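You operate a simulated robot arm through the tools that you are given. There is no shell and no other tool. Be economical: measure what you need, move in short steps, check, and stop when the job is done.

The job below is to be done with a simulated two-armed robot. You get a single attempt, and the scene is never put back.

Task
Hold the scanner still on the desk and press its blue button to read the TRANSFER tag.
Fine: hang the tag at the white mark first; then scanner into its cradle and clear the display.

The check looks at the end state, three seconds after you hand in, the way a careful person would. Anything else that was tipped, shoved, dropped, spilled or broken makes it a failure.

Robot
Two 7-joint arms with fingered hands on one trunk, on a base that drives. Base frame: it is fixed to the floor where the robot stands at the start and does not move with it; the origin is under the middle of the robot, x ahead of it, y to its left, z up. Lengths are in mm, angles in degrees, forces in N, time in s.
The left shoulder is at the start at [30, 136, 1205], the right one opposite. Places, roughly: display [700, 700, 900]; green keypad button [600, 500, 900]; keypad knob [600, 700, 900]; low tag rail [800, -100, 900]; orange keypad switch [600, 600, 900]; pier four button [600, 600, 900]; pier one button [700, 600, 900]; pier three button [700, 500, 900]; pier two button [700, 500, 900]; red keypad button [600, 500, 900]; release button [600, -200, 900]; scanner button [600, 0, 900]; scanner cradle [600, 300, 900]. Payload 5 kg a hand.
Tool frame (each hand has its own): the origin (TCP) lies between the finger pads and is the grasp point; the fingertips stand 42 mm ahead of it; z points along the fingers, y is the line along which they close. Largest opening 208 mm; the body of the gripper starts 119 mm behind the TCP. The gripper is a hand of 4 fingers: y runs from the thumb to the fingers, the wrist lies at [0, 0, -332] in the tool frame, and closing takes about 1.5 s.
Orientation is that of the tool frame in the base frame, as [roll, pitch, yaw] about the fixed x, y, z axes, in that order (R = Rz(yaw) Ry(pitch) Rx(roll)). With the fingers straight down and closing along the base's y, the tool's x points along the base's -x, its y along +y and its z along -z.

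Tools
- The arms move only by the tool send_rows. It takes "left_commands", "right_commands" or both (then of equal length, played together; a hand with none holds still); each is one flat list of numbers, 6 for each row, row after row: the shift along the tool's x, y, z in units of 20 mm (1.0 is 20 mm), then the turn, a rotation vector about the tool's x, y, z in units of 5 degrees (1.0 is 5 degrees). In form: [tx, ty, tz, rx, ry, rz, tx, ty, tz, rx, ry, rz, ...]. A call has 1 to 20 rows; each row shifts and turns the commanded pose from where the row before left it, along the tool's axes as they then stand. "left_jaw" and "right_jaw" are, for a hand that has rows, the finger opening in mm, from 0 to 208, set as the call begins (left out, the last holds). A call with a number of a shift or a turn outside -1 to 1 is refused whole. Each row takes 0.2 s and may step no farther than 50 mm and 8.6 degrees from the row before; otherwise, or with a gripper value out of range, the whole call is refused. Where a pose cannot be reached the arm comes as near as it can. A force on the tool above 90 N (or 10 N above the force at the start of the call, whichever is more), or a blocked arm, ends the call early, and 0.2 s more pass. The fingers move at their own pace (about 72 mm/s each) and stop on an object; they squeeze with about 28 N. The grip force told is the motor's: it shows also when the fingers shut on nothing. Time passes only in rows, and 0.2 s behind the last, so rows that do not move let the fingers close. The reply holds the time, the measured pose of the TCP, the force on the tool along the base axes, the opening and the grip force, in the units named above and with some noise, with the torque about the TCP (base axes, N m) and any sound that the robot's microphone picked up.
- Cameras (640 x 400 px; columns grow to the right, rows downward): "scene" is now at [43.3, 28.2, 1933.5]; the picture's right is [0.35, -0.94, -0.00], its down [-0.68, -0.26, -0.69] and it looks along [0.64, 0.24, -0.73] (base axes); focal length 267 px, centre (320, 200). "left" rides on the left gripper at [-101, 0, -145] in its tool frame; the picture's right is [0.00, -1.00, 0.00], its down [0.82, 0.00, -0.57] and it looks along [0.57, 0.00, 0.82] (tool axes); focal length 261 px, centre (320, 200). "right" rides on the right gripper at [101, 0, -145] in its tool frame; the picture's right is [0.00, 1.00, 0.00], its down [-0.82, 0.00, -0.57] and it looks along [-0.57, 0.00, 0.82] (tool axes); focal length 261 px, centre (320, 200). There is no depth. A picture from a camera that has moved, and an enlarged one, comes with that camera's place and axes in the base frame and with its lens.
- camera(camera): a new picture of that camera. It takes no simulated time.
- lift_body(by): slides the trunk up (or, below 0, down) by that many mm; the arms and the scene camera ride with it, the base frame stays. It gives what a move gives, with no picture.
- drive_base(legs): drives the robot by 1 to 6 legs, each [ahead, left, turn to the left] in mm, mm and degrees, along the robot's own axes; the way and the turn of a leg run together, so that a leg with both is an arc; at most 1500 mm and 180 degrees a leg. The arms and the cameras ride along, it lands a little off, and it stops where it bumps. It gives what a move gives.
- finger_targets(finger1, finger2, finger3, thumb_bend, hand): sets how far each is bent, from 0 (flat) to 1 (curled in); at 0.3 the hand is open as for a grip, at 0.7 the pads meet at the TCP. One left out holds its place. A second passes; each finger stops where it meets its share of the squeeze, and holds until it gets a number again. A gripper value or a shape takes the hand back. It gives what a move gives, with no picture; readings hold the bend of each and the force on the fingers (four entries, about 0 where the hand has none), thumb and palm.
- preshape(shape, hand): the hand has 4 fingers and takes this shape, open, in about a second: jaw (thumb against the fingers, like two jaws); tri (thumb and two fingers); tip (a fingertip pinch); poke (one finger out to press); point (the index stretched); flat (the hand flat); cup (the hand cupped); fist (a fist). The gripper value then closes the fingers along that shape, each until it touches; the sizes above hold for jaw. It gives what a move gives, with no picture.
- pan_tilt(pan, tilt): turns the head with the scene camera to pan (to the left, within 143 degrees either way) and tilt (down, from -29 to 69), counted from straight ahead of the robot. It gives what a move gives.
- inspect(camera, box): a new picture of the part [left, top, right, bottom] of that camera's present view, enlarged. It takes no simulated time.
- sign_off(): hands the job in; it is judged then, once.

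Go step by step. Nothing tells you exact positions but the pictures and the camera data: compare them with the known pose of the tool, close in by small moves and look again before you grip or let go. The budget is 120 turns and 88 pictures, counting those below and the enlarged ones. Unless the task says otherwise, let go and move clear before handing in, and close with one line.

The tools are called after "Call:" as name(argument=value, ...) on one line, values as JSON. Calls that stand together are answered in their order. send_rows: Moves the arms, as the interface text tells. Its arguments: {"type":"object","properties":{"left_commands":{"type":"array","items":{"type":"number"}},"left_jaw":{"type":"number"},"right_commands":{"type":"array","items":{"type":"number"}},"right_jaw":{"type":"number"}},"required":[]} The other tools are called the same way: lift_body (by) slides the trunk up or down; preshape (shape, hand) gives the hand a shape; finger_targets (finger1, finger2, finger3, thumb_bend, hand) moves the fingers one by one; drive_base (legs) drives the base; pan_tilt (pan, tilt) turns the head that bears the scene camera; camera (camera) takes a picture; inspect (camera, box) takes an enlarged picture of a part of a camera's view; sign_off () hands the job in.

At the start:

```text
t: 0.0
left_ee_pos: [735.1, 423.4, 1284.3]
left_tcp_rot: [-180.0, 0.0, 179.9]
left_wrist_force: [0.1, 0.2, 0.2]
left_wrist_torque: [0.02, 0.02, 0.01]
left_gripper_width: 207.8
left_grasp_force: 0.0
left_shape: jaw
left_bend: [0.3, 0.3, 0.3, 0.3]
left_finger forces: [0.1, 0.1, 0.1, 0.1, 0.1, 0.0]
right_ee_pos: [752.9, -170.4, 1241.8]
right_tcp_rot: [-180.0, 0.0, -180.0]
right_wrist_force: [0.3, 0.6, -0.5]
right_wrist_torque: [0.0, 0.01, 0.02]
right_gripper_width: 207.9
right_grasp_force: 0.0
right_shape: jaw
right_bend: [0.3, 0.3, 0.3, 0.3]
right_finger forces: [0.0, 0.0, 0.1, 0.0, 0.0, 0.0]
trunk travel left (down, up): [-225.0, 265.0]
robot x, y, heading: [-2.8, -2.8, 0.2]
head pan, tilt: [20.6, 46.6]
```

scene: 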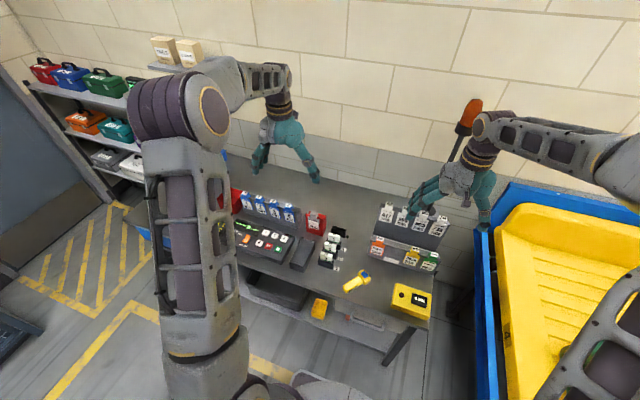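
right: 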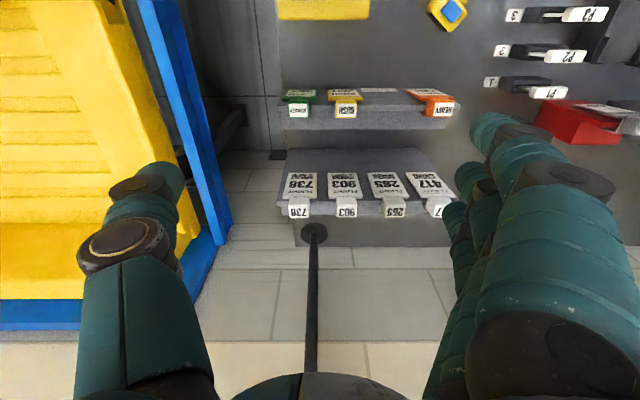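
left: 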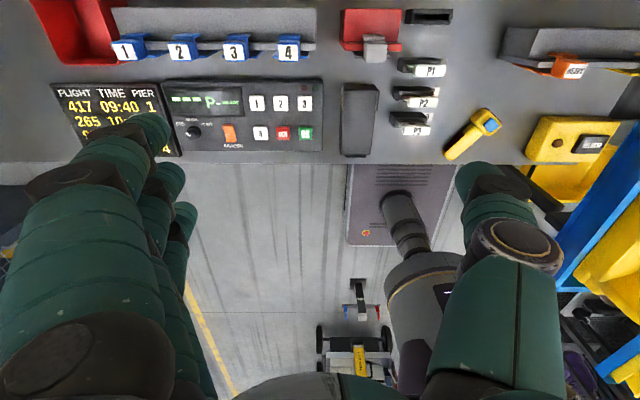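

I see a desk with a keypad panel, a display, a scanner (yellow), a cradle and tag rails. I'll look closer before moving.

Call:
inspect(camera="scene", box=[220, 180, 460, 330])

Call:
inspect(camera="right", box=[260, 0, 640, 230])

Call:
inspect(camera="left", box=[320, 0, 640, 200])

Call:
inspect(camera="left", box=[20, 0, 340, 200])

```text
2.67 times, centred on (340, 255) of scene
camera zoom: at [43.3, 28.2, 1933.5], right [0.35, -0.94, 0.0], down [-0.68, -0.26, -0.69], along [0.64, 0.24, -0.73], focal length 712 px, centre (267, 53)
```

zoom: 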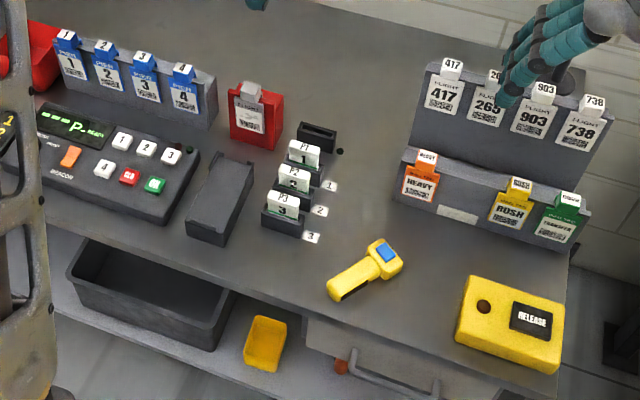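

```text
1.68 times, centred on (450, 115) of right
camera zoom: at [651.4, -170.5, 1387.1], right [0.0, 1.0, 0.0], down [0.82, 0.0, 0.57], along [0.57, 0.0, -0.82], focal length 439 px, centre (101, 343)
```

zoom: 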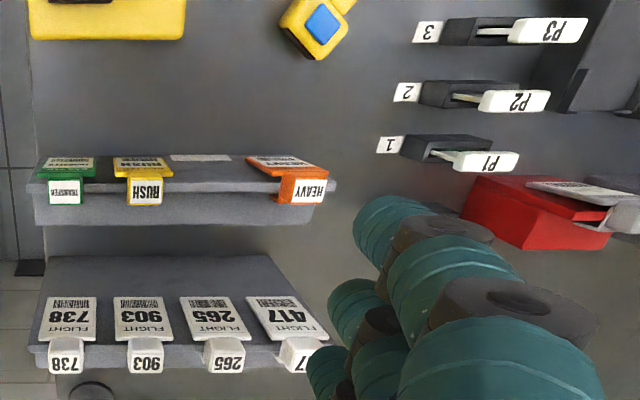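

```text
2.00 times, centred on (480, 100) of left
camera zoom: at [835.2, 424.3, 1428.0], right [0.0, -1.0, 0.0], down [-0.82, 0.0, 0.57], along [-0.57, 0.0, -0.82], focal length 521 px, centre (0, 400)
```

zoom: 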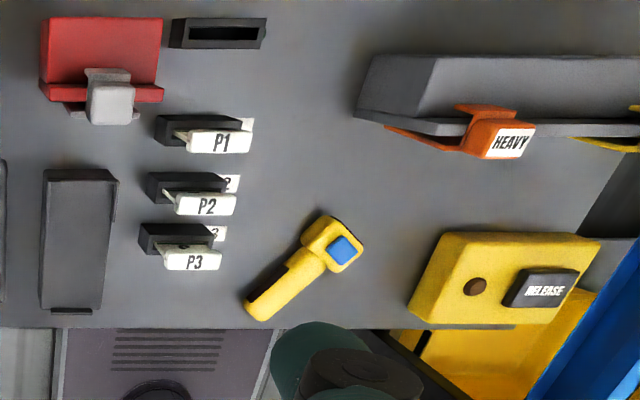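

```text
2.00 times, centred on (180, 100) of left
camera zoom: at [835.2, 424.3, 1428.0], right [0.0, -1.0, 0.0], down [-0.82, 0.0, 0.57], along [-0.57, 0.0, -0.82], focal length 521 px, centre (600, 400)
```

zoom: 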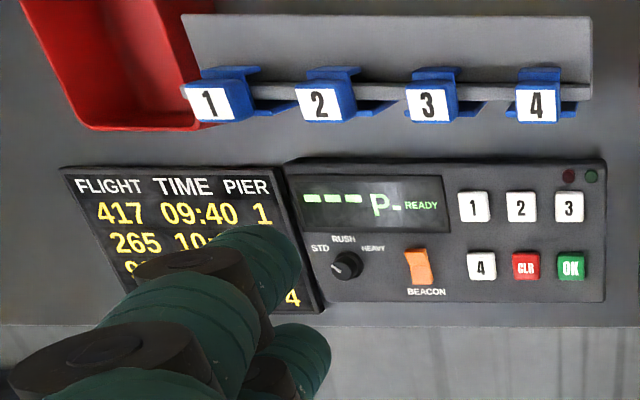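

The TRANSFER tag is green, at the right end of the low rail. The white mark is between HEAVY and RUSH, and the scanner lies pointing roughly at it. I'll zoom in further.

Call:
inspect(camera="scene", box=[365, 225, 445, 275])

Call:
inspect(camera="right", box=[270, 70, 470, 195])

Call:
inspect(camera="scene", box=[280, 225, 390, 295])

```text
8.00 times, centred on (405, 250) of scene
camera zoom: at [43.3, 28.2, 1933.5], right [0.35, -0.94, 0.0], down [-0.68, -0.26, -0.69], along [0.64, 0.24, -0.73], focal length 2137 px, centre (-360, -200)
```

zoom: 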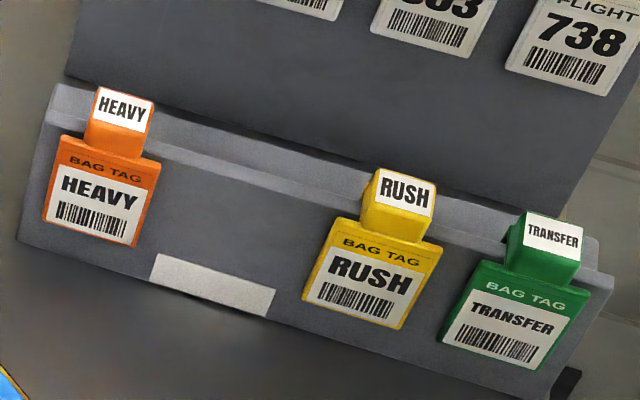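

```text
3.20 times, centred on (370, 132) of right
camera zoom: at [651.4, -170.5, 1387.1], right [0.0, 1.0, 0.0], down [0.82, 0.0, 0.57], along [0.57, 0.0, -0.82], focal length 834 px, centre (160, 416)
```

zoom: 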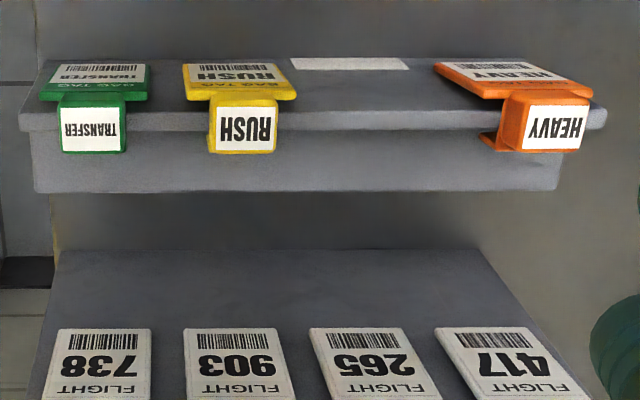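

```text
5.71 times, centred on (335, 260) of scene
camera zoom: at [43.3, 28.2, 1933.5], right [0.35, -0.94, 0.0], down [-0.68, -0.26, -0.69], along [0.64, 0.24, -0.73], focal length 1526 px, centre (234, -143)
```

zoom: 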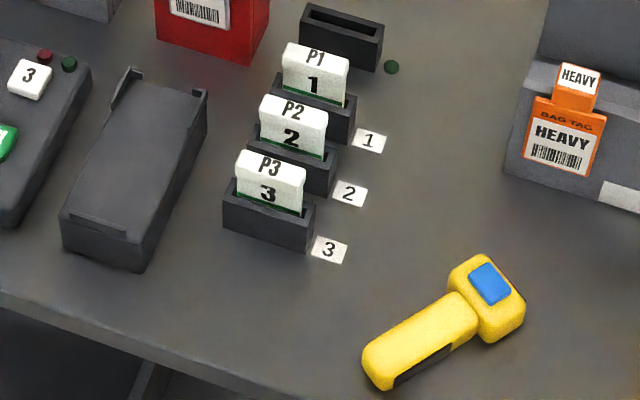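

Triangulating gives:
- TRANSFER tab at about [771, -203, 972]
- White mark at about [770, -52, 833]
- Scanner button at about [642, 44, 862]
- Desk top at z about 820

I'll bring the right hand over the tag in the tip shape for a closer look.

Call:
preshape(shape="tip", hand="right")

Call:
send_rows(right_commands=[-0.1, -0.2, 0.9, 0, 0, 0, -0.1, -0.2, 0.9, 0, 0, 0, -0.1, -0.2, 0.9, 0, 0, 0, -0.1, -0.2, 0.9, 0, 0, 0, -0.1, -0.2, 0.9, 0, 0, 0, -0.1, -0.2, 0.9, 0, 0, 0, -0.1, -0.2, 0.7, 0, 0, 0, -0.2, -0.25, 0, 0, 0, 0])

Call:
camera(camera="right")

Call:
camera(camera="scene")

```text
t: 0.9
left_ee_pos: [735.6, 423.2, 1284.8]
left_tcp_rot: [-180.0, 0.0, 179.9]
left_wrist_force: [-0.1, 0.1, 0.0]
left_wrist_torque: [-0.01, 0.0, -0.01]
left_gripper_width: 207.8
left_grasp_force: 0.1
left_shape: jaw
left_bend: [0.3, 0.3, 0.3, 0.3]
left_finger forces: [0.0, 0.1, 0.1, 0.0, 0.0, 0.0]
right_ee_pos: [752.4, -171.3, 1241.3]
right_tcp_rot: [180.0, -0.1, 180.0]
right_wrist_force: [-0.3, -0.4, -0.5]
right_wrist_torque: [0.01, -0.01, -0.02]
right_gripper_width: 207.9
right_grasp_force: 0.0
right_shape: tip
right_bend: [0.06, 0.3, 0.06, 0.3]
right_finger forces: [0.0, 0.0, 0.0, 0.0, 0.1, 0.0]
trunk travel left (down, up): [-225.0, 265.0]
robot x, y, heading: [1.6, -0.2, -0.0]
head pan, tilt: [20.6, 46.6]
```

```text
t: 2.7
left_ee_pos: [734.8, 422.2, 1285.1]
left_tcp_rot: [-180.0, -0.1, -179.9]
left_wrist_force: [-0.3, -0.2, 0.9]
left_wrist_torque: [0.02, -0.04, 0.01]
left_gripper_width: 207.6
left_grasp_force: 0.2
left_shape: jaw
left_bend: [0.3, 0.3, 0.3, 0.3]
left_finger forces: [0.1, 0.0, 0.0, 0.1, 0.0, 0.0]
right_ee_pos: [771.6, -204.5, 1118.4]
right_tcp_rot: [180.0, 0.0, 180.0]
right_wrist_force: [-0.6, -0.3, -0.1]
right_wrist_torque: [0.06, -0.04, 0.01]
right_gripper_width: 207.6
right_grasp_force: 0.0
right_shape: tip
right_bend: [0.05, 0.3, 0.05, 0.3]
right_finger forces: [0.0, 0.0, 0.0, 0.1, 0.0, 0.0]
trunk travel left (down, up): [-225.0, 265.0]
robot x, y, heading: [4.2, 0.3, 0.2]
head pan, tilt: [20.6, 46.6]
```

```text
77 pictures are left
camera right: at [669.4, -203.9, 1263.4], right [0.0, 1.0, 0.0], down [0.82, 0.0, 0.57], along [0.57, 0.0, -0.82], focal length 261 px, centre (320, 200)
```

right: 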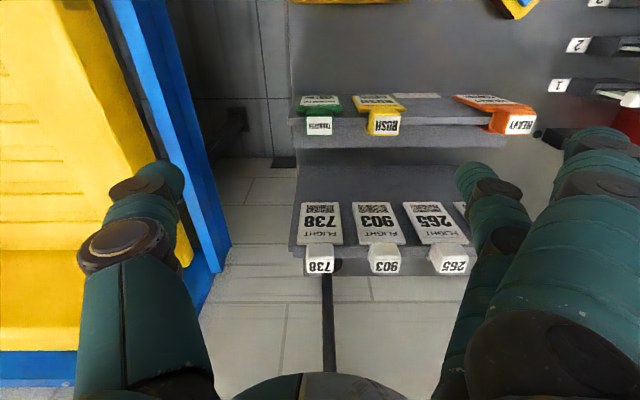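

```text
76 pictures are left
camera scene: at [43.3, 27.9, 1933.5], right [0.35, -0.94, 0.0], down [-0.68, -0.26, -0.69], along [0.64, 0.24, -0.73], focal length 267 px, centre (320, 200)
```

scene: 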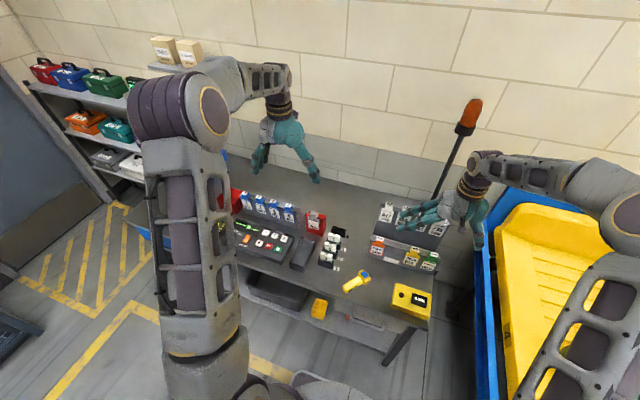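

The tip shape leaves two fingers extended, so I'll curl fingers 1 and 3 and pinch with finger 2 and the thumb. I'll check how that looks.

Call:
finger_targets(hand="right", finger1=1, finger2=0.58, finger3=1, thumb_bend=0.58)

Call:
camera(camera="right")

Call:
inspect(camera="right", box=[280, 70, 440, 170])

Call:
inspect(camera="scene", box=[360, 140, 520, 280])

```text
t: 3.7
left_ee_pos: [734.2, 422.8, 1285.1]
left_tcp_rot: [-180.0, 0.0, 180.0]
left_wrist_force: [-0.6, -0.2, -0.2]
left_wrist_torque: [0.0, 0.01, -0.02]
left_gripper_width: 207.8
left_grasp_force: 0.0
left_shape: jaw
left_bend: [0.3, 0.3, 0.3, 0.3]
left_finger forces: [0.1, 0.1, 0.0, 0.1, 0.1, 0.1]
right_ee_pos: [770.7, -204.1, 1118.4]
right_tcp_rot: [-180.0, 0.1, 180.0]
right_wrist_force: [0.5, 0.4, 0.1]
right_wrist_torque: [-0.02, 0.01, -0.01]
right_gripper_width: 79.0
right_grasp_force: 0.1
right_shape: fingers
right_bend: [1.0, 0.57, 1.0, 0.57]
right_finger forces: [0.1, 0.1, 0.0, 0.0, 0.0, 0.0]
trunk travel left (down, up): [-225.0, 265.0]
robot x, y, heading: [0.1, -0.1, -0.0]
head pan, tilt: [20.6, 46.6]
```

```text
75 pictures are left
camera right: at [669.3, -203.6, 1263.7], right [0.0, 1.0, 0.0], down [0.82, 0.0, 0.57], along [0.57, 0.0, -0.82], focal length 261 px, centre (320, 200)
```

right: 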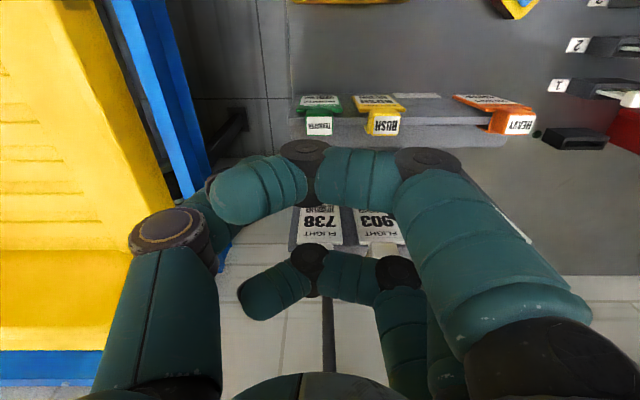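

```text
4.00 times, centred on (360, 120) of right
camera zoom: at [669.3, -203.6, 1263.7], right [0.0, 1.0, 0.0], down [0.82, 0.0, 0.57], along [0.57, 0.0, -0.82], focal length 1043 px, centre (160, 520)
```

zoom: 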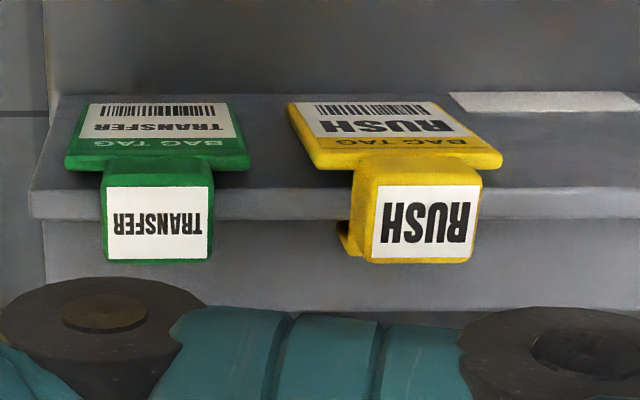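

```text
2.86 times, centred on (440, 210) of scene
camera zoom: at [43.3, 28.1, 1933.5], right [0.35, -0.94, 0.0], down [-0.68, -0.26, -0.69], along [0.64, 0.24, -0.73], focal length 763 px, centre (-23, 171)
```

zoom: 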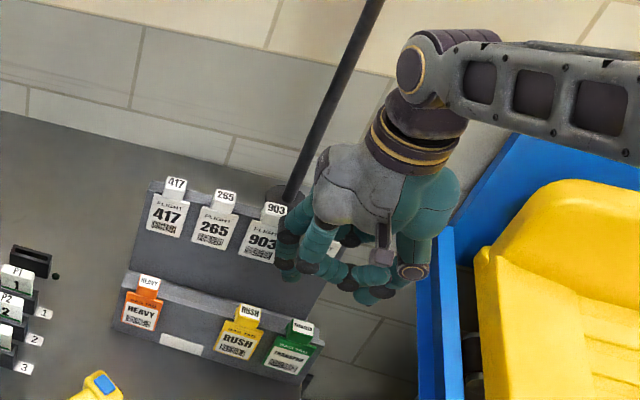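

The pinch looks workable: the tab is about 29 mm wide and its top is at about z 972. I'll narrow the fingers slightly, descend to just above the tab and look.

Call:
finger_targets(hand="right", finger2=0.6, thumb_bend=0.6)

Call:
send_rows(right_commands=[0, 0, 0.9, 0, 0, 0, 0, 0, 0.9, 0, 0, 0, 0, 0, 0.9, 0, 0, 0, 0, 0, 0.9, 0, 0, 0])

Call:
camera(camera="right")

Call:
inspect(camera="scene", box=[360, 190, 480, 280])

```text
t: 4.7
left_ee_pos: [736.3, 422.8, 1285.0]
left_tcp_rot: [180.0, 0.1, -180.0]
left_wrist_force: [0.2, -0.2, 0.0]
left_wrist_torque: [0.0, 0.01, 0.02]
left_gripper_width: 207.7
left_grasp_force: 0.0
left_shape: jaw
left_bend: [0.3, 0.3, 0.3, 0.3]
left_finger forces: [0.0, 0.0, 0.0, 0.0, 0.0, 0.1]
right_ee_pos: [771.5, -204.1, 1118.8]
right_tcp_rot: [-180.0, -0.1, -180.0]
right_wrist_force: [-0.4, -0.1, 0.1]
right_wrist_torque: [0.01, 0.0, 0.02]
right_gripper_width: 77.0
right_grasp_force: 0.0
right_shape: fingers
right_bend: [1.0, 0.6, 1.0, 0.6]
right_finger forces: [0.0, 0.0, 0.0, 0.1, 0.0, 0.1]
trunk travel left (down, up): [-225.0, 265.0]
robot x, y, heading: [0.9, -0.7, -0.1]
head pan, tilt: [20.6, 46.6]
```

```text
t: 5.7
left_ee_pos: [735.0, 422.2, 1284.9]
left_tcp_rot: [179.9, 0.0, -180.0]
left_wrist_force: [0.0, -0.9, 0.2]
left_wrist_torque: [0.05, 0.02, 0.02]
left_gripper_width: 207.7
left_grasp_force: 0.1
left_shape: jaw
left_bend: [0.3, 0.3, 0.3, 0.3]
left_finger forces: [0.0, 0.1, 0.0, 0.0, 0.0, 0.1]
right_ee_pos: [772.9, -204.2, 1045.5]
right_tcp_rot: [-180.0, -0.1, -179.9]
right_wrist_force: [1.4, 0.1, -0.3]
right_wrist_torque: [0.0, 0.04, -0.02]
right_gripper_width: 76.8
right_grasp_force: 0.0
right_shape: fingers
right_bend: [1.0, 0.6, 1.0, 0.6]
right_finger forces: [0.0, 0.1, 0.0, 0.1, 0.1, 0.1]
trunk travel left (down, up): [-225.0, 265.0]
robot x, y, heading: [-0.2, -0.3, -0.2]
head pan, tilt: [20.6, 46.6]
```

```text
72 pictures are left
camera right: at [671.8, -203.8, 1191.3], right [0.01, 1.0, 0.0], down [0.82, 0.0, 0.57], along [0.57, 0.0, -0.82], focal length 261 px, centre (320, 200)
```

right: 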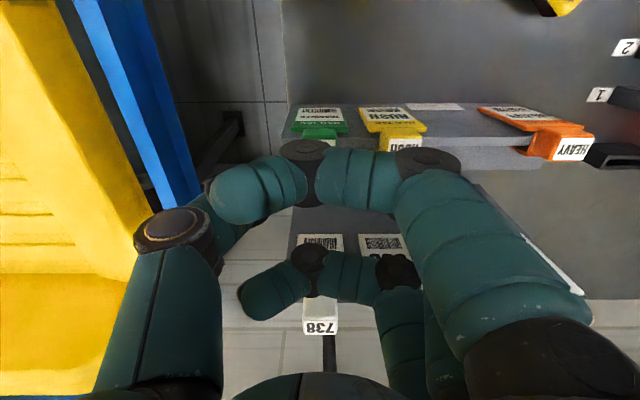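

```text
4.44 times, centred on (420, 235) of scene
camera zoom: at [44.1, 27.9, 1933.4], right [0.35, -0.94, 0.0], down [-0.68, -0.26, -0.69], along [0.64, 0.24, -0.73], focal length 1187 px, centre (-124, 44)
```

zoom: 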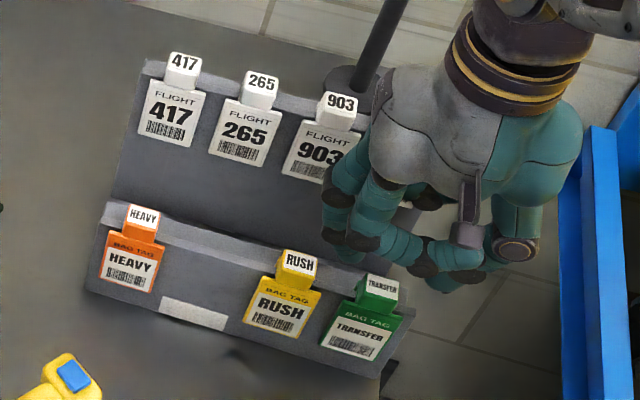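

I'll zoom in on the fingertips and tag to find where the pinching finger is.

Call:
inspect(camera="scene", box=[405, 215, 469, 265])

Call:
camera(camera="left")

```text
8.00 times, centred on (437, 240) of scene
camera zoom: at [44.1, 27.9, 1933.4], right [0.35, -0.94, 0.0], down [-0.68, -0.26, -0.69], along [0.64, 0.24, -0.73], focal length 2137 px, centre (-616, -120)
```

zoom: 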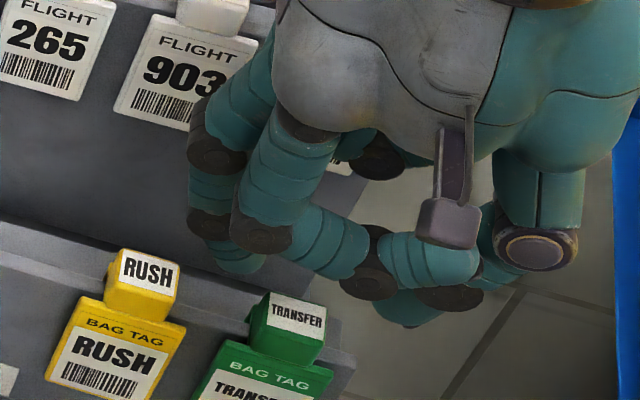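

```text
69 pictures are left
camera left: at [835.7, 423.9, 1427.7], right [0.0, -1.0, 0.0], down [-0.82, 0.0, 0.57], along [-0.57, 0.0, -0.82], focal length 261 px, centre (320, 200)
```

left: 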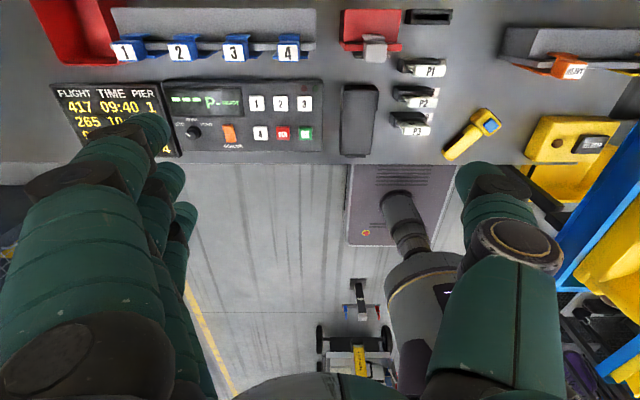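

Finger 2's tip is at about y -163 and the thumb's at about y -246, both at x about 768. That straddles the tab, so I'll narrow a little and descend.

Call:
finger_targets(hand="right", finger2=0.63, thumb_bend=0.63)

Call:
send_rows(right_commands=[0.05, 0, 0.75, 0, 0, 0, 0, 0, 0.75, 0, 0, 0, 0, 0, 0.75, 0, 0, 0])

Call:
inspect(camera="scene", box=[405, 215, 469, 265])

Call:
inspect(camera="right", box=[220, 80, 480, 240])

```text
t: 6.7
left_ee_pos: [735.4, 423.8, 1284.3]
left_tcp_rot: [180.0, -0.1, -180.0]
left_wrist_force: [0.3, -1.2, 1.1]
left_wrist_torque: [0.02, -0.02, -0.02]
left_gripper_width: 207.9
left_grasp_force: 0.1
left_shape: jaw
left_bend: [0.3, 0.3, 0.3, 0.3]
left_finger forces: [0.1, 0.0, 0.0, 0.1, 0.0, 0.0]
right_ee_pos: [772.8, -204.3, 1047.7]
right_tcp_rot: [180.0, 0.0, -179.9]
right_wrist_force: [-0.2, 0.3, -0.4]
right_wrist_torque: [-0.02, 0.03, 0.0]
right_gripper_width: 75.0
right_grasp_force: 0.0
right_shape: fingers
right_bend: [1.0, 0.63, 1.0, 0.63]
right_finger forces: [0.1, 0.1, 0.0, 0.0, 0.0, 0.0]
trunk travel left (down, up): [-225.0, 265.0]
robot x, y, heading: [-1.3, 0.7, -0.3]
head pan, tilt: [20.6, 46.6]
```

```text
t: 7.5
left_ee_pos: [735.2, 423.5, 1283.4]
left_tcp_rot: [-180.0, -0.1, 179.9]
left_wrist_force: [0.0, 0.4, 0.3]
left_wrist_torque: [0.01, 0.06, 0.01]
left_gripper_width: 207.9
left_grasp_force: 0.0
left_shape: jaw
left_bend: [0.3, 0.3, 0.3, 0.3]
left_finger forces: [0.0, 0.0, 0.0, 0.0, 0.0, 0.0]
right_ee_pos: [769.7, -206.4, 1002.4]
right_tcp_rot: [-179.9, 0.1, -180.0]
right_wrist_force: [1.2, 0.0, -0.1]
right_wrist_torque: [0.0, 0.03, -0.01]
right_gripper_width: 74.9
right_grasp_force: 0.1
right_shape: fingers
right_bend: [1.0, 0.63, 1.0, 0.63]
right_finger forces: [0.1, 0.0, 0.0, 0.1, 0.0, 0.1]
trunk travel left (down, up): [-225.0, 265.0]
robot x, y, heading: [5.4, -1.3, -0.0]
head pan, tilt: [20.6, 46.6]
```

```text
8.00 times, centred on (437, 240) of scene
camera zoom: at [44.2, 28.1, 1933.4], right [0.35, -0.94, 0.0], down [-0.68, -0.26, -0.69], along [0.64, 0.24, -0.73], focal length 2137 px, centre (-616, -120)
```

zoom: 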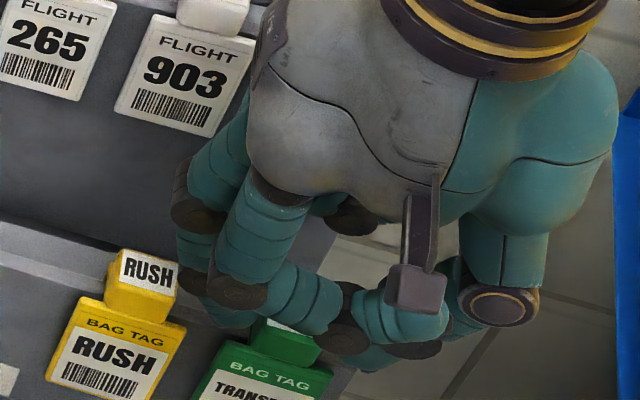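

```text
2.46 times, centred on (350, 160) of right
camera zoom: at [668.8, -205.3, 1147.9], right [0.0, 1.0, 0.0], down [0.82, 0.0, 0.57], along [0.57, 0.0, -0.82], focal length 642 px, centre (246, 298)
```

zoom: 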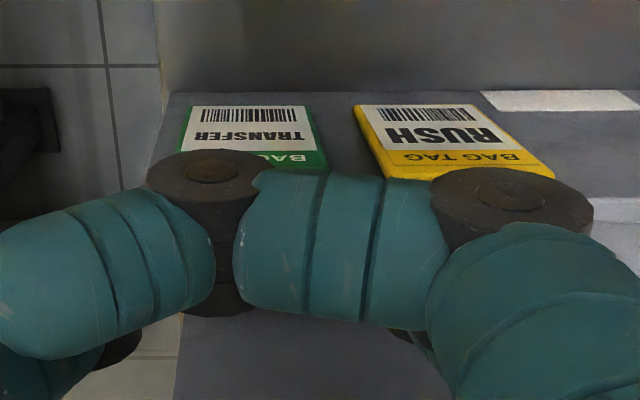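

The fingers now straddle the tab, so I'll close the pinch.

Call:
finger_targets(hand="right", finger2=0.85, thumb_bend=0.85)

Call:
inspect(camera="scene", box=[405, 215, 469, 265])

```text
t: 8.5
left_ee_pos: [734.7, 423.4, 1284.0]
left_tcp_rot: [180.0, 0.0, 180.0]
left_wrist_force: [-0.2, 0.4, -0.6]
left_wrist_torque: [0.04, 0.03, 0.02]
left_gripper_width: 208.3
left_grasp_force: 0.1
left_shape: jaw
left_bend: [0.3, 0.3, 0.3, 0.3]
left_finger forces: [0.0, 0.0, 0.0, 0.0, 0.0, 0.1]
right_ee_pos: [769.7, -205.3, 1003.8]
right_tcp_rot: [180.0, 0.1, 180.0]
right_wrist_force: [0.1, -0.4, -0.3]
right_wrist_torque: [0.0, -0.01, 0.01]
right_gripper_width: 67.2
right_grasp_force: 20.2
right_shape: fingers
right_bend: [1.0, 0.53, 1.0, 0.8]
right_finger forces: [0.0, 20.2, 0.1, 0.0, 19.8, 0.0]
trunk travel left (down, up): [-225.0, 265.0]
robot x, y, heading: [-2.2, 0.6, -0.2]
head pan, tilt: [20.6, 46.6]
```

```text
8.00 times, centred on (437, 240) of scene
camera zoom: at [43.3, 28.2, 1933.5], right [0.35, -0.94, 0.0], down [-0.68, -0.26, -0.69], along [0.64, 0.24, -0.73], focal length 2137 px, centre (-616, -120)
```

zoom: 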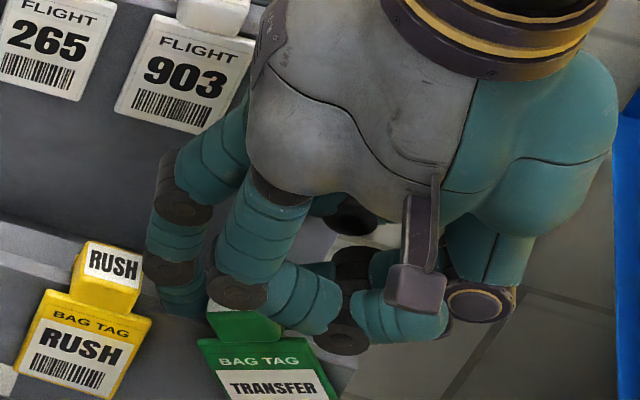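

Closing slid the tags sideways: the thumb won, TRANSFER moved a little and RUSH moved about 15 mm. The grip itself is firm, so I'll lift TRANSFER clear and move RUSH back afterwards.

Call:
send_rows(right_commands=[0, 0, -0.3, 0, 0, 0, 0, 0, -0.5, 0, 0, 0, 0, 0, -0.8, 0, 0, 0, 0, 0, -0.9, 0, 0, 0, 0, 0, -0.9, 0, 0, 0, 0, 0, -0.9, 0, 0, 0, 0, 0, -0.9, 0, 0, 0])

Call:
camera(camera="scene")

Call:
inspect(camera="scene", box=[365, 190, 461, 275])

Call:
camera(camera="right")

```text
t: 10.1
left_ee_pos: [733.8, 423.0, 1284.6]
left_tcp_rot: [-179.9, 0.0, 180.0]
left_wrist_force: [-0.8, -0.1, 0.7]
left_wrist_torque: [-0.04, -0.07, 0.0]
left_gripper_width: 207.7
left_grasp_force: 0.1
left_shape: jaw
left_bend: [0.3, 0.3, 0.3, 0.3]
left_finger forces: [0.0, 0.0, 0.0, 0.0, 0.0, 0.0]
right_ee_pos: [770.1, -204.1, 1107.0]
right_tcp_rot: [-180.0, 0.1, -180.0]
right_wrist_force: [-0.6, -0.1, -0.5]
right_wrist_torque: [-0.01, -0.01, -0.01]
right_gripper_width: 67.1
right_grasp_force: 20.1
right_shape: fingers
right_bend: [1.0, 0.53, 1.0, 0.8]
right_finger forces: [0.1, 20.2, 0.0, 0.0, 19.9, 0.0]
trunk travel left (down, up): [-225.0, 265.0]
robot x, y, heading: [0.2, 5.5, -0.3]
head pan, tilt: [20.6, 46.6]
```

```text
65 pictures are left
camera scene: at [42.8, 28.4, 1933.5], right [0.35, -0.94, 0.0], down [-0.68, -0.26, -0.69], along [0.64, 0.24, -0.73], focal length 267 px, centre (320, 200)
```

scene: 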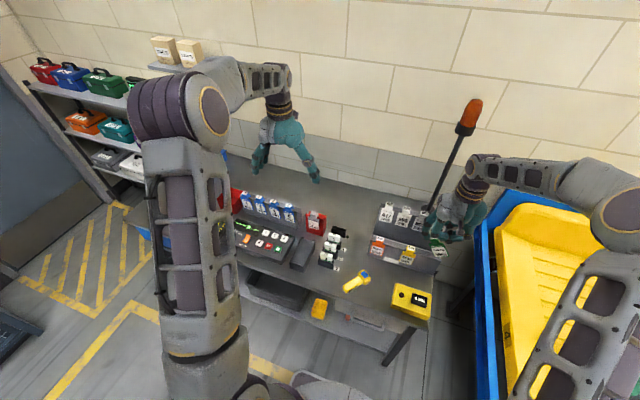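

```text
4.71 times, centred on (413, 232) of scene
camera zoom: at [42.8, 28.4, 1933.5], right [0.35, -0.94, 0.0], down [-0.68, -0.26, -0.69], along [0.64, 0.24, -0.73], focal length 1257 px, centre (-118, 47)
```

zoom: 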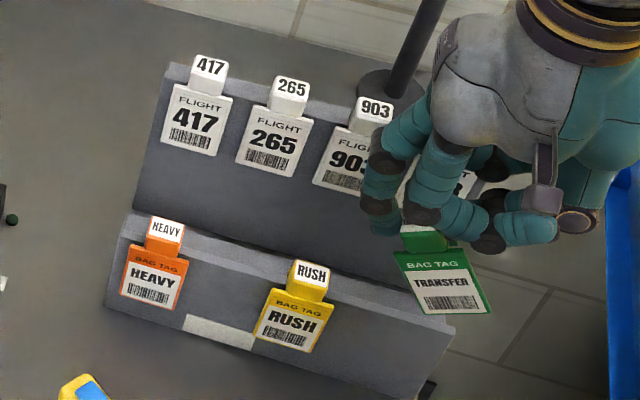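

```text
63 pictures are left
camera right: at [668.4, -203.6, 1252.6], right [0.0, 1.0, 0.0], down [0.82, 0.0, 0.57], along [0.57, 0.0, -0.82], focal length 261 px, centre (320, 200)
```

right: 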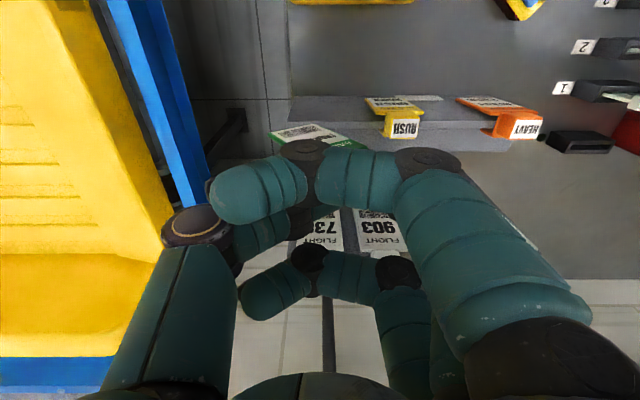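

TRANSFER is held securely, but RUSH now sits about 17 mm too far left, partly over the mark. I'll back the right hand off and use a left finger to push RUSH back, starting with a poke shape and a turn of the left hand.

Call:
preshape(shape="poke", hand="left")

Call:
send_rows(right_commands=[0, -0.6, -0.2, 0, 0, 0, 0, -0.6, -0.2, 0, 0, 0, 0, -0.6, -0.2, 0, 0, 0, 0, -0.6, -0.2, 0, 0, 0, 0, -0.6, -0.2, 0, 0, 0, 0, -0.6, -0.2, 0, 0, 0, 0, -0.6, -0.2, 0, 0, 0, 0, -0.6, -0.2, 0, 0, 0, 0, 0, 0, 0, 0, 0, 0, 0, 0, 0, 0, 0, 0, 0, 0, 0, 0, 0, 0, 0, 0, 0, 0, 0, 0, 0, 0, 0, 0, 0, 0, 0, 0, 0, 0, 0, 0, 0, 0, 0, 0, 0, 0, 0, 0, 0, 0, 0, 0, 0, 0, 0, 0, 0, 0, 0, 0, 0, 0, 0], left_commands=[0, -0.6, 0, 0, 0, -1, 0, 0, 0, 0, 0, -1, 0, 0, 0, 0, 0, -1, 0, 0, 0, 0, 0, -1, 0, 0, 0, 0, 0, -1, 0, 0, 0, 0, 0, -1, 0, 0, 0, 0, 0, -1, 0, 0, 0, 0, 0, -1, 0, 0, 0, 0, 0, -1, 0, 0, 0, 0, 0, -1, 0, 0, 0, 0, 0, -1, 0, 0, 0, 0, 0, -1, 0, 0, 0, 0, 0, -1, 0, 0, 0, 0, 0, -1, 0, 0, 0, 0, 0, -1, 0, 0, 0, 0, 0, -1, 0, 0, 0, 0, 0, -1, 0, 0, 0, 0, 0, -1])

Call:
camera(camera="left")

Call:
camera(camera="scene")

```text
t: 11.0
left_ee_pos: [735.0, 423.3, 1283.6]
left_tcp_rot: [-179.9, 0.0, -179.9]
left_wrist_force: [-0.2, 0.1, 0.5]
left_wrist_torque: [-0.04, -0.05, -0.01]
left_gripper_width: 0.1
left_grasp_force: 0.0
left_shape: poke
left_bend: [1.0, 1.0, 1.0, 0.45]
left_finger forces: [0.0, 0.1, 0.0, 0.0, 0.0, 0.0]
right_ee_pos: [769.9, -205.0, 1106.8]
right_tcp_rot: [-180.0, -0.1, 179.9]
right_wrist_force: [-0.5, 0.0, -1.6]
right_wrist_torque: [-0.03, 0.02, -0.03]
right_gripper_width: 67.0
right_grasp_force: 20.5
right_shape: fingers
right_bend: [1.0, 0.53, 1.0, 0.8]
right_finger forces: [0.0, 20.3, 0.0, 0.0, 19.9, 0.0]
trunk travel left (down, up): [-225.0, 265.0]
robot x, y, heading: [2.1, 1.0, 0.0]
head pan, tilt: [20.6, 46.6]
```

```text
t: 14.8
left_ee_pos: [733.6, 410.6, 1284.5]
left_tcp_rot: [-180.0, -0.1, -89.9]
left_wrist_force: [0.4, 0.6, -1.1]
left_wrist_torque: [0.05, 0.02, 0.02]
left_gripper_width: 0.0
left_grasp_force: 0.1
left_shape: poke
left_bend: [1.0, 1.0, 1.0, 0.45]
left_finger forces: [0.0, 0.0, 0.0, 0.1, 0.0, 0.0]
right_ee_pos: [769.6, -298.7, 1138.1]
right_tcp_rot: [180.0, -0.1, 180.0]
right_wrist_force: [0.2, 0.2, -1.5]
right_wrist_torque: [0.0, 0.0, 0.01]
right_gripper_width: 66.9
right_grasp_force: 20.6
right_shape: fingers
right_bend: [1.0, 0.53, 1.0, 0.8]
right_finger forces: [0.0, 20.3, 0.0, 0.0, 20.0, 0.1]
trunk travel left (down, up): [-225.0, 265.0]
robot x, y, heading: [1.6, 0.7, 0.0]
head pan, tilt: [20.6, 46.6]
```

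```text
62 pictures are left
camera left: at [733.6, 511.9, 1428.6], right [1.0, 0.01, 0.0], down [0.01, -0.82, 0.57], along [0.0, -0.57, -0.82], focal length 261 px, centre (320, 200)
```

left: 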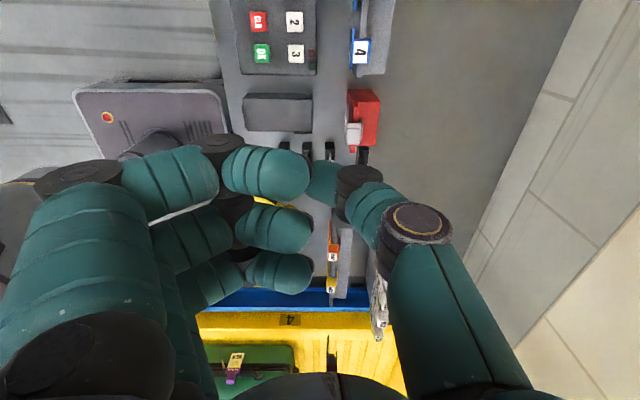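

```text
61 pictures are left
camera scene: at [43.5, 27.7, 1933.5], right [0.35, -0.94, 0.0], down [-0.68, -0.26, -0.69], along [0.64, 0.24, -0.73], focal length 267 px, centre (320, 200)
```

scene: 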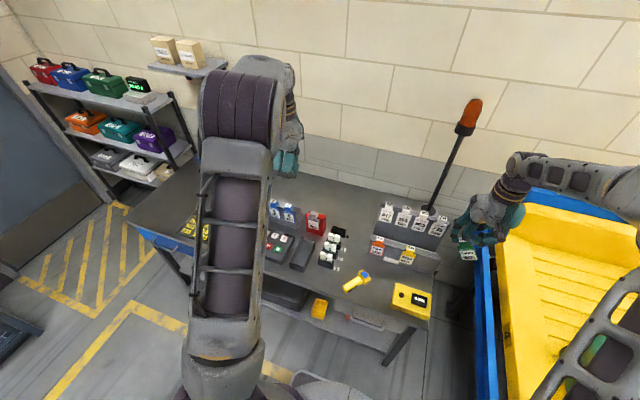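

In this hand, "poke" curls all three fingers, so I'll set one middle finger out myself and bring the left hand toward RUSH's left side.

Call:
finger_targets(hand="left", finger1=1, finger2=0.66, finger3=1, thumb_bend=1)

Call:
send_rows(left_commands=[1, -0.1, 0.2, 0, 0, 0, 1, -0.1, 0.2, 0, 0, 0, 1, -0.1, 0.2, 0, 0, 0, 1, -0.1, 0.2, 0, 0, 0, 1, -0.1, 0.2, 0, 0, 0, 1, -0.1, 0.2, 0, 0, 0, 1, -0.1, 0.2, 0, 0, 0, 1, -0.1, 0.2, 0, 0, 0, 1, -0.1, 0.2, 0, 0, 0, 1, -0.1, 0.2, 0, 0, 0, 1, -0.1, 0.2, 0, 0, 0, 1, -0.1, 0.2, 0, 0, 0, 1, -0.1, 0.2, 0, 0, 0, 1, -0.1, 0.2, 0, 0, 0, 1, -0.1, 0.2, 0, 0, 0, 1, -0.1, 0.2, 0, 0, 0, 1, 0, 0.3, 0, 0, 0, 1, 0, 0.3, 0, 0, 0, 1, 0, 0.3, 0, 0, 0, 1, 0, 0.3, 0, 0, 0])

Call:
camera(camera="left")

Call:
inspect(camera="scene", box=[340, 160, 480, 270])

```text
t: 15.8
left_ee_pos: [734.8, 410.8, 1283.7]
left_tcp_rot: [-180.0, 0.0, -90.0]
left_wrist_force: [-0.3, -0.5, 0.4]
left_wrist_torque: [0.01, -0.03, 0.01]
left_gripper_width: 60.6
left_grasp_force: 0.2
left_shape: fingers
left_bend: [1.0, 1.0, 1.0, 0.89]
left_finger forces: [0.1, 0.0, 0.0, 0.0, 0.0, 0.0]
right_ee_pos: [769.0, -300.2, 1138.2]
right_tcp_rot: [-180.0, 0.1, -179.9]
right_wrist_force: [0.2, 0.0, -0.8]
right_wrist_torque: [0.0, 0.0, -0.04]
right_gripper_width: 67.1
right_grasp_force: 20.2
right_shape: fingers
right_bend: [1.0, 0.53, 1.0, 0.8]
right_finger forces: [0.0, 20.3, 0.0, 0.0, 19.9, 0.0]
trunk travel left (down, up): [-225.0, 265.0]
robot x, y, heading: [1.5, 1.5, -0.1]
head pan, tilt: [20.6, 46.6]
```

```text
t: 20.0
left_ee_pos: [770.0, 11.6, 1195.6]
left_tcp_rot: [-180.0, 0.2, -90.0]
left_wrist_force: [0.1, -0.9, 0.3]
left_wrist_torque: [0.05, 0.0, -0.01]
left_gripper_width: 60.5
left_grasp_force: 0.0
left_shape: fingers
left_bend: [1.0, 1.0, 1.0, 0.89]
left_finger forces: [0.1, 0.1, 0.1, 0.0, 0.0, 0.1]
right_ee_pos: [768.6, -300.7, 1138.0]
right_tcp_rot: [-179.9, 0.1, -180.0]
right_wrist_force: [-0.1, 0.2, -0.7]
right_wrist_torque: [0.07, 0.0, 0.0]
right_gripper_width: 66.9
right_grasp_force: 20.3
right_shape: fingers
right_bend: [1.0, 0.53, 1.0, 0.8]
right_finger forces: [0.0, 20.3, 0.0, 0.0, 19.9, 0.0]
trunk travel left (down, up): [-225.0, 265.0]
robot x, y, heading: [1.6, 2.5, 0.2]
head pan, tilt: [20.6, 46.6]
```

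```text
60 pictures are left
camera left: at [768.5, 114.3, 1339.8], right [1.0, 0.0, 0.0], down [0.0, -0.82, 0.57], along [0.0, -0.57, -0.82], focal length 261 px, centre (320, 200)
```

left: 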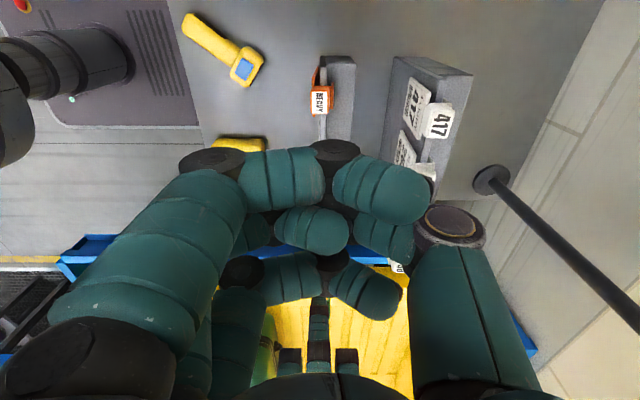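

```text
3.64 times, centred on (410, 215) of scene
camera zoom: at [43.4, 26.7, 1933.5], right [0.35, -0.94, 0.0], down [-0.68, -0.25, -0.69], along [0.64, 0.24, -0.73], focal length 971 px, centre (-7, 146)
```

zoom: 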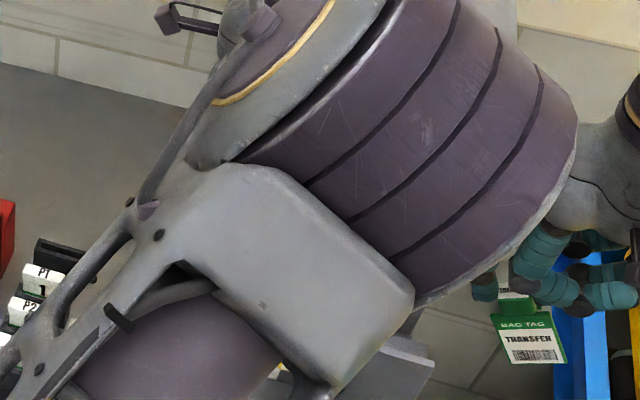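

The thumb caught finger 2 before it could move out. I'll free the thumb and set the finger again.

Call:
finger_targets(hand="left", thumb_bend=0.4)

Call:
finger_targets(hand="left", finger2=0.7)

Call:
camera(camera="left")

```text
t: 21.0
left_ee_pos: [769.6, 13.7, 1197.3]
left_tcp_rot: [180.0, -0.1, -90.0]
left_wrist_force: [0.2, 0.4, 0.0]
left_wrist_torque: [0.01, 0.0, -0.02]
left_gripper_width: 94.2
left_grasp_force: 0.1
left_shape: fingers
left_bend: [1.0, 0.66, 1.0, 0.4]
left_finger forces: [0.0, 0.0, 0.0, 0.0, 0.1, 0.0]
right_ee_pos: [768.4, -299.9, 1137.4]
right_tcp_rot: [180.0, 0.0, 179.9]
right_wrist_force: [1.0, 0.1, -0.8]
right_wrist_torque: [0.0, -0.02, 0.01]
right_gripper_width: 67.4
right_grasp_force: 20.1
right_shape: fingers
right_bend: [1.0, 0.53, 1.0, 0.8]
right_finger forces: [0.0, 20.3, 0.0, 0.1, 19.8, 0.1]
trunk travel left (down, up): [-225.0, 265.0]
robot x, y, heading: [-0.6, -0.4, -0.1]
head pan, tilt: [20.6, 46.6]
```

```text
t: 22.0
left_ee_pos: [769.8, 13.3, 1197.0]
left_tcp_rot: [180.0, 0.0, -90.0]
left_wrist_force: [0.5, 0.4, -0.5]
left_wrist_torque: [-0.03, -0.03, 0.02]
left_gripper_width: 94.1
left_grasp_force: 0.1
left_shape: fingers
left_bend: [1.0, 0.7, 1.0, 0.4]
left_finger forces: [0.0, 0.0, 0.0, 0.0, 0.0, 0.0]
right_ee_pos: [769.0, -298.9, 1138.1]
right_tcp_rot: [180.0, -0.1, -180.0]
right_wrist_force: [-0.3, -0.2, -0.5]
right_wrist_torque: [0.03, -0.03, 0.0]
right_gripper_width: 67.2
right_grasp_force: 20.4
right_shape: fingers
right_bend: [1.0, 0.53, 1.0, 0.8]
right_finger forces: [0.0, 20.3, 0.0, 0.0, 19.9, 0.0]
trunk travel left (down, up): [-225.0, 265.0]
robot x, y, heading: [0.3, -1.0, -0.1]
head pan, tilt: [20.6, 46.6]
```

```text
58 pictures are left
camera left: at [768.5, 115.2, 1339.8], right [1.0, 0.0, 0.0], down [0.0, -0.82, 0.57], along [0.0, -0.57, -0.82], focal length 261 px, centre (320, 200)
```

left: 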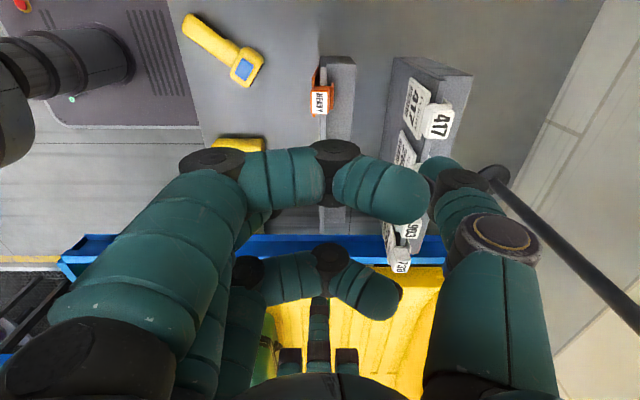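

Finger 2 now points at the TCP. I'll bring the thumb partway in so it clears both rails, then move beside RUSH.

Call:
finger_targets(hand="left", thumb_bend=0.55)

Call:
send_rows(left_commands=[1, 0, 0.8, 0, 0, 0, 1, 0, 0.8, 0, 0, 0, 1, 0, 0.8, 0, 0, 0, 0.8, 0, 0.8, 0, 0, 0, 0, 0, 0.9, 0, 0, 0, 0, 0, 0.9, 0, 0, 0, 0, 0, 0.9, 0, 0, 0])

Call:
camera(camera="left")

Call:
camera(camera="scene")

```text
t: 23.0
left_ee_pos: [770.9, 14.3, 1196.3]
left_tcp_rot: [-179.9, 0.0, -90.0]
left_wrist_force: [0.0, -0.1, 1.4]
left_wrist_torque: [-0.01, 0.01, 0.0]
left_gripper_width: 81.0
left_grasp_force: 0.1
left_shape: fingers
left_bend: [1.0, 0.7, 1.0, 0.55]
left_finger forces: [0.0, 0.0, 0.0, 0.1, 0.0, 0.1]
right_ee_pos: [769.7, -299.9, 1138.2]
right_tcp_rot: [-180.0, 0.0, -180.0]
right_wrist_force: [0.2, 1.1, -0.5]
right_wrist_torque: [0.01, 0.03, 0.01]
right_gripper_width: 67.1
right_grasp_force: 19.7
right_shape: fingers
right_bend: [1.0, 0.53, 1.0, 0.8]
right_finger forces: [0.0, 20.4, 0.0, 0.0, 19.9, 0.0]
trunk travel left (down, up): [-225.0, 265.0]
robot x, y, heading: [-2.6, 1.6, -0.3]
head pan, tilt: [20.6, 46.6]
```

```text
t: 24.6
left_ee_pos: [767.1, -63.8, 1078.1]
left_tcp_rot: [180.0, -0.1, -90.0]
left_wrist_force: [0.2, 0.5, -0.4]
left_wrist_torque: [-0.05, 0.06, -0.03]
left_gripper_width: 80.6
left_grasp_force: 0.0
left_shape: fingers
left_bend: [1.0, 0.7, 1.0, 0.55]
left_finger forces: [0.0, 0.1, 0.1, 0.0, 0.0, 0.0]
right_ee_pos: [769.0, -299.2, 1137.9]
right_tcp_rot: [-180.0, 0.0, 180.0]
right_wrist_force: [0.4, 0.5, -1.0]
right_wrist_torque: [-0.04, -0.01, 0.02]
right_gripper_width: 67.2
right_grasp_force: 20.2
right_shape: fingers
right_bend: [1.0, 0.53, 1.0, 0.8]
right_finger forces: [0.0, 20.3, 0.0, 0.1, 19.9, 0.0]
trunk travel left (down, up): [-225.0, 265.0]
robot x, y, heading: [-0.5, 0.4, -0.0]
head pan, tilt: [20.6, 46.6]
```

```text
57 pictures are left
camera left: at [765.6, 37.5, 1221.5], right [1.0, 0.0, 0.0], down [0.0, -0.82, 0.57], along [0.0, -0.57, -0.82], focal length 261 px, centre (320, 200)
```

left: 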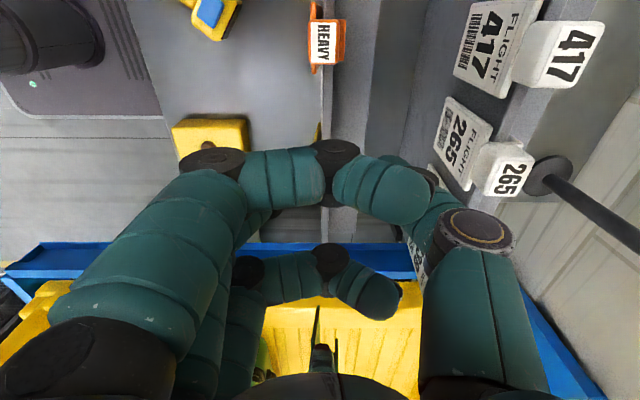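

```text
56 pictures are left
camera scene: at [44.1, 28.3, 1933.4], right [0.35, -0.94, 0.0], down [-0.68, -0.26, -0.69], along [0.64, 0.24, -0.73], focal length 267 px, centre (320, 200)
```

scene: 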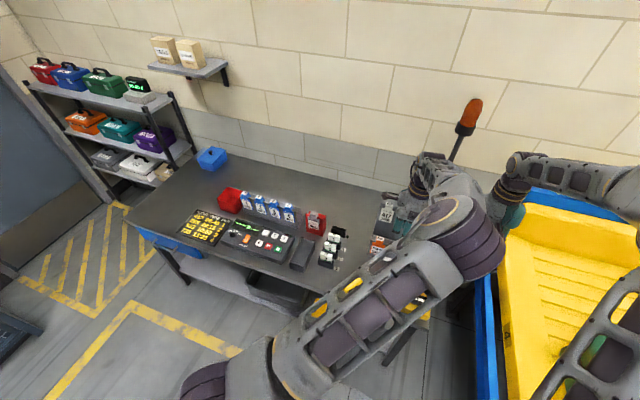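

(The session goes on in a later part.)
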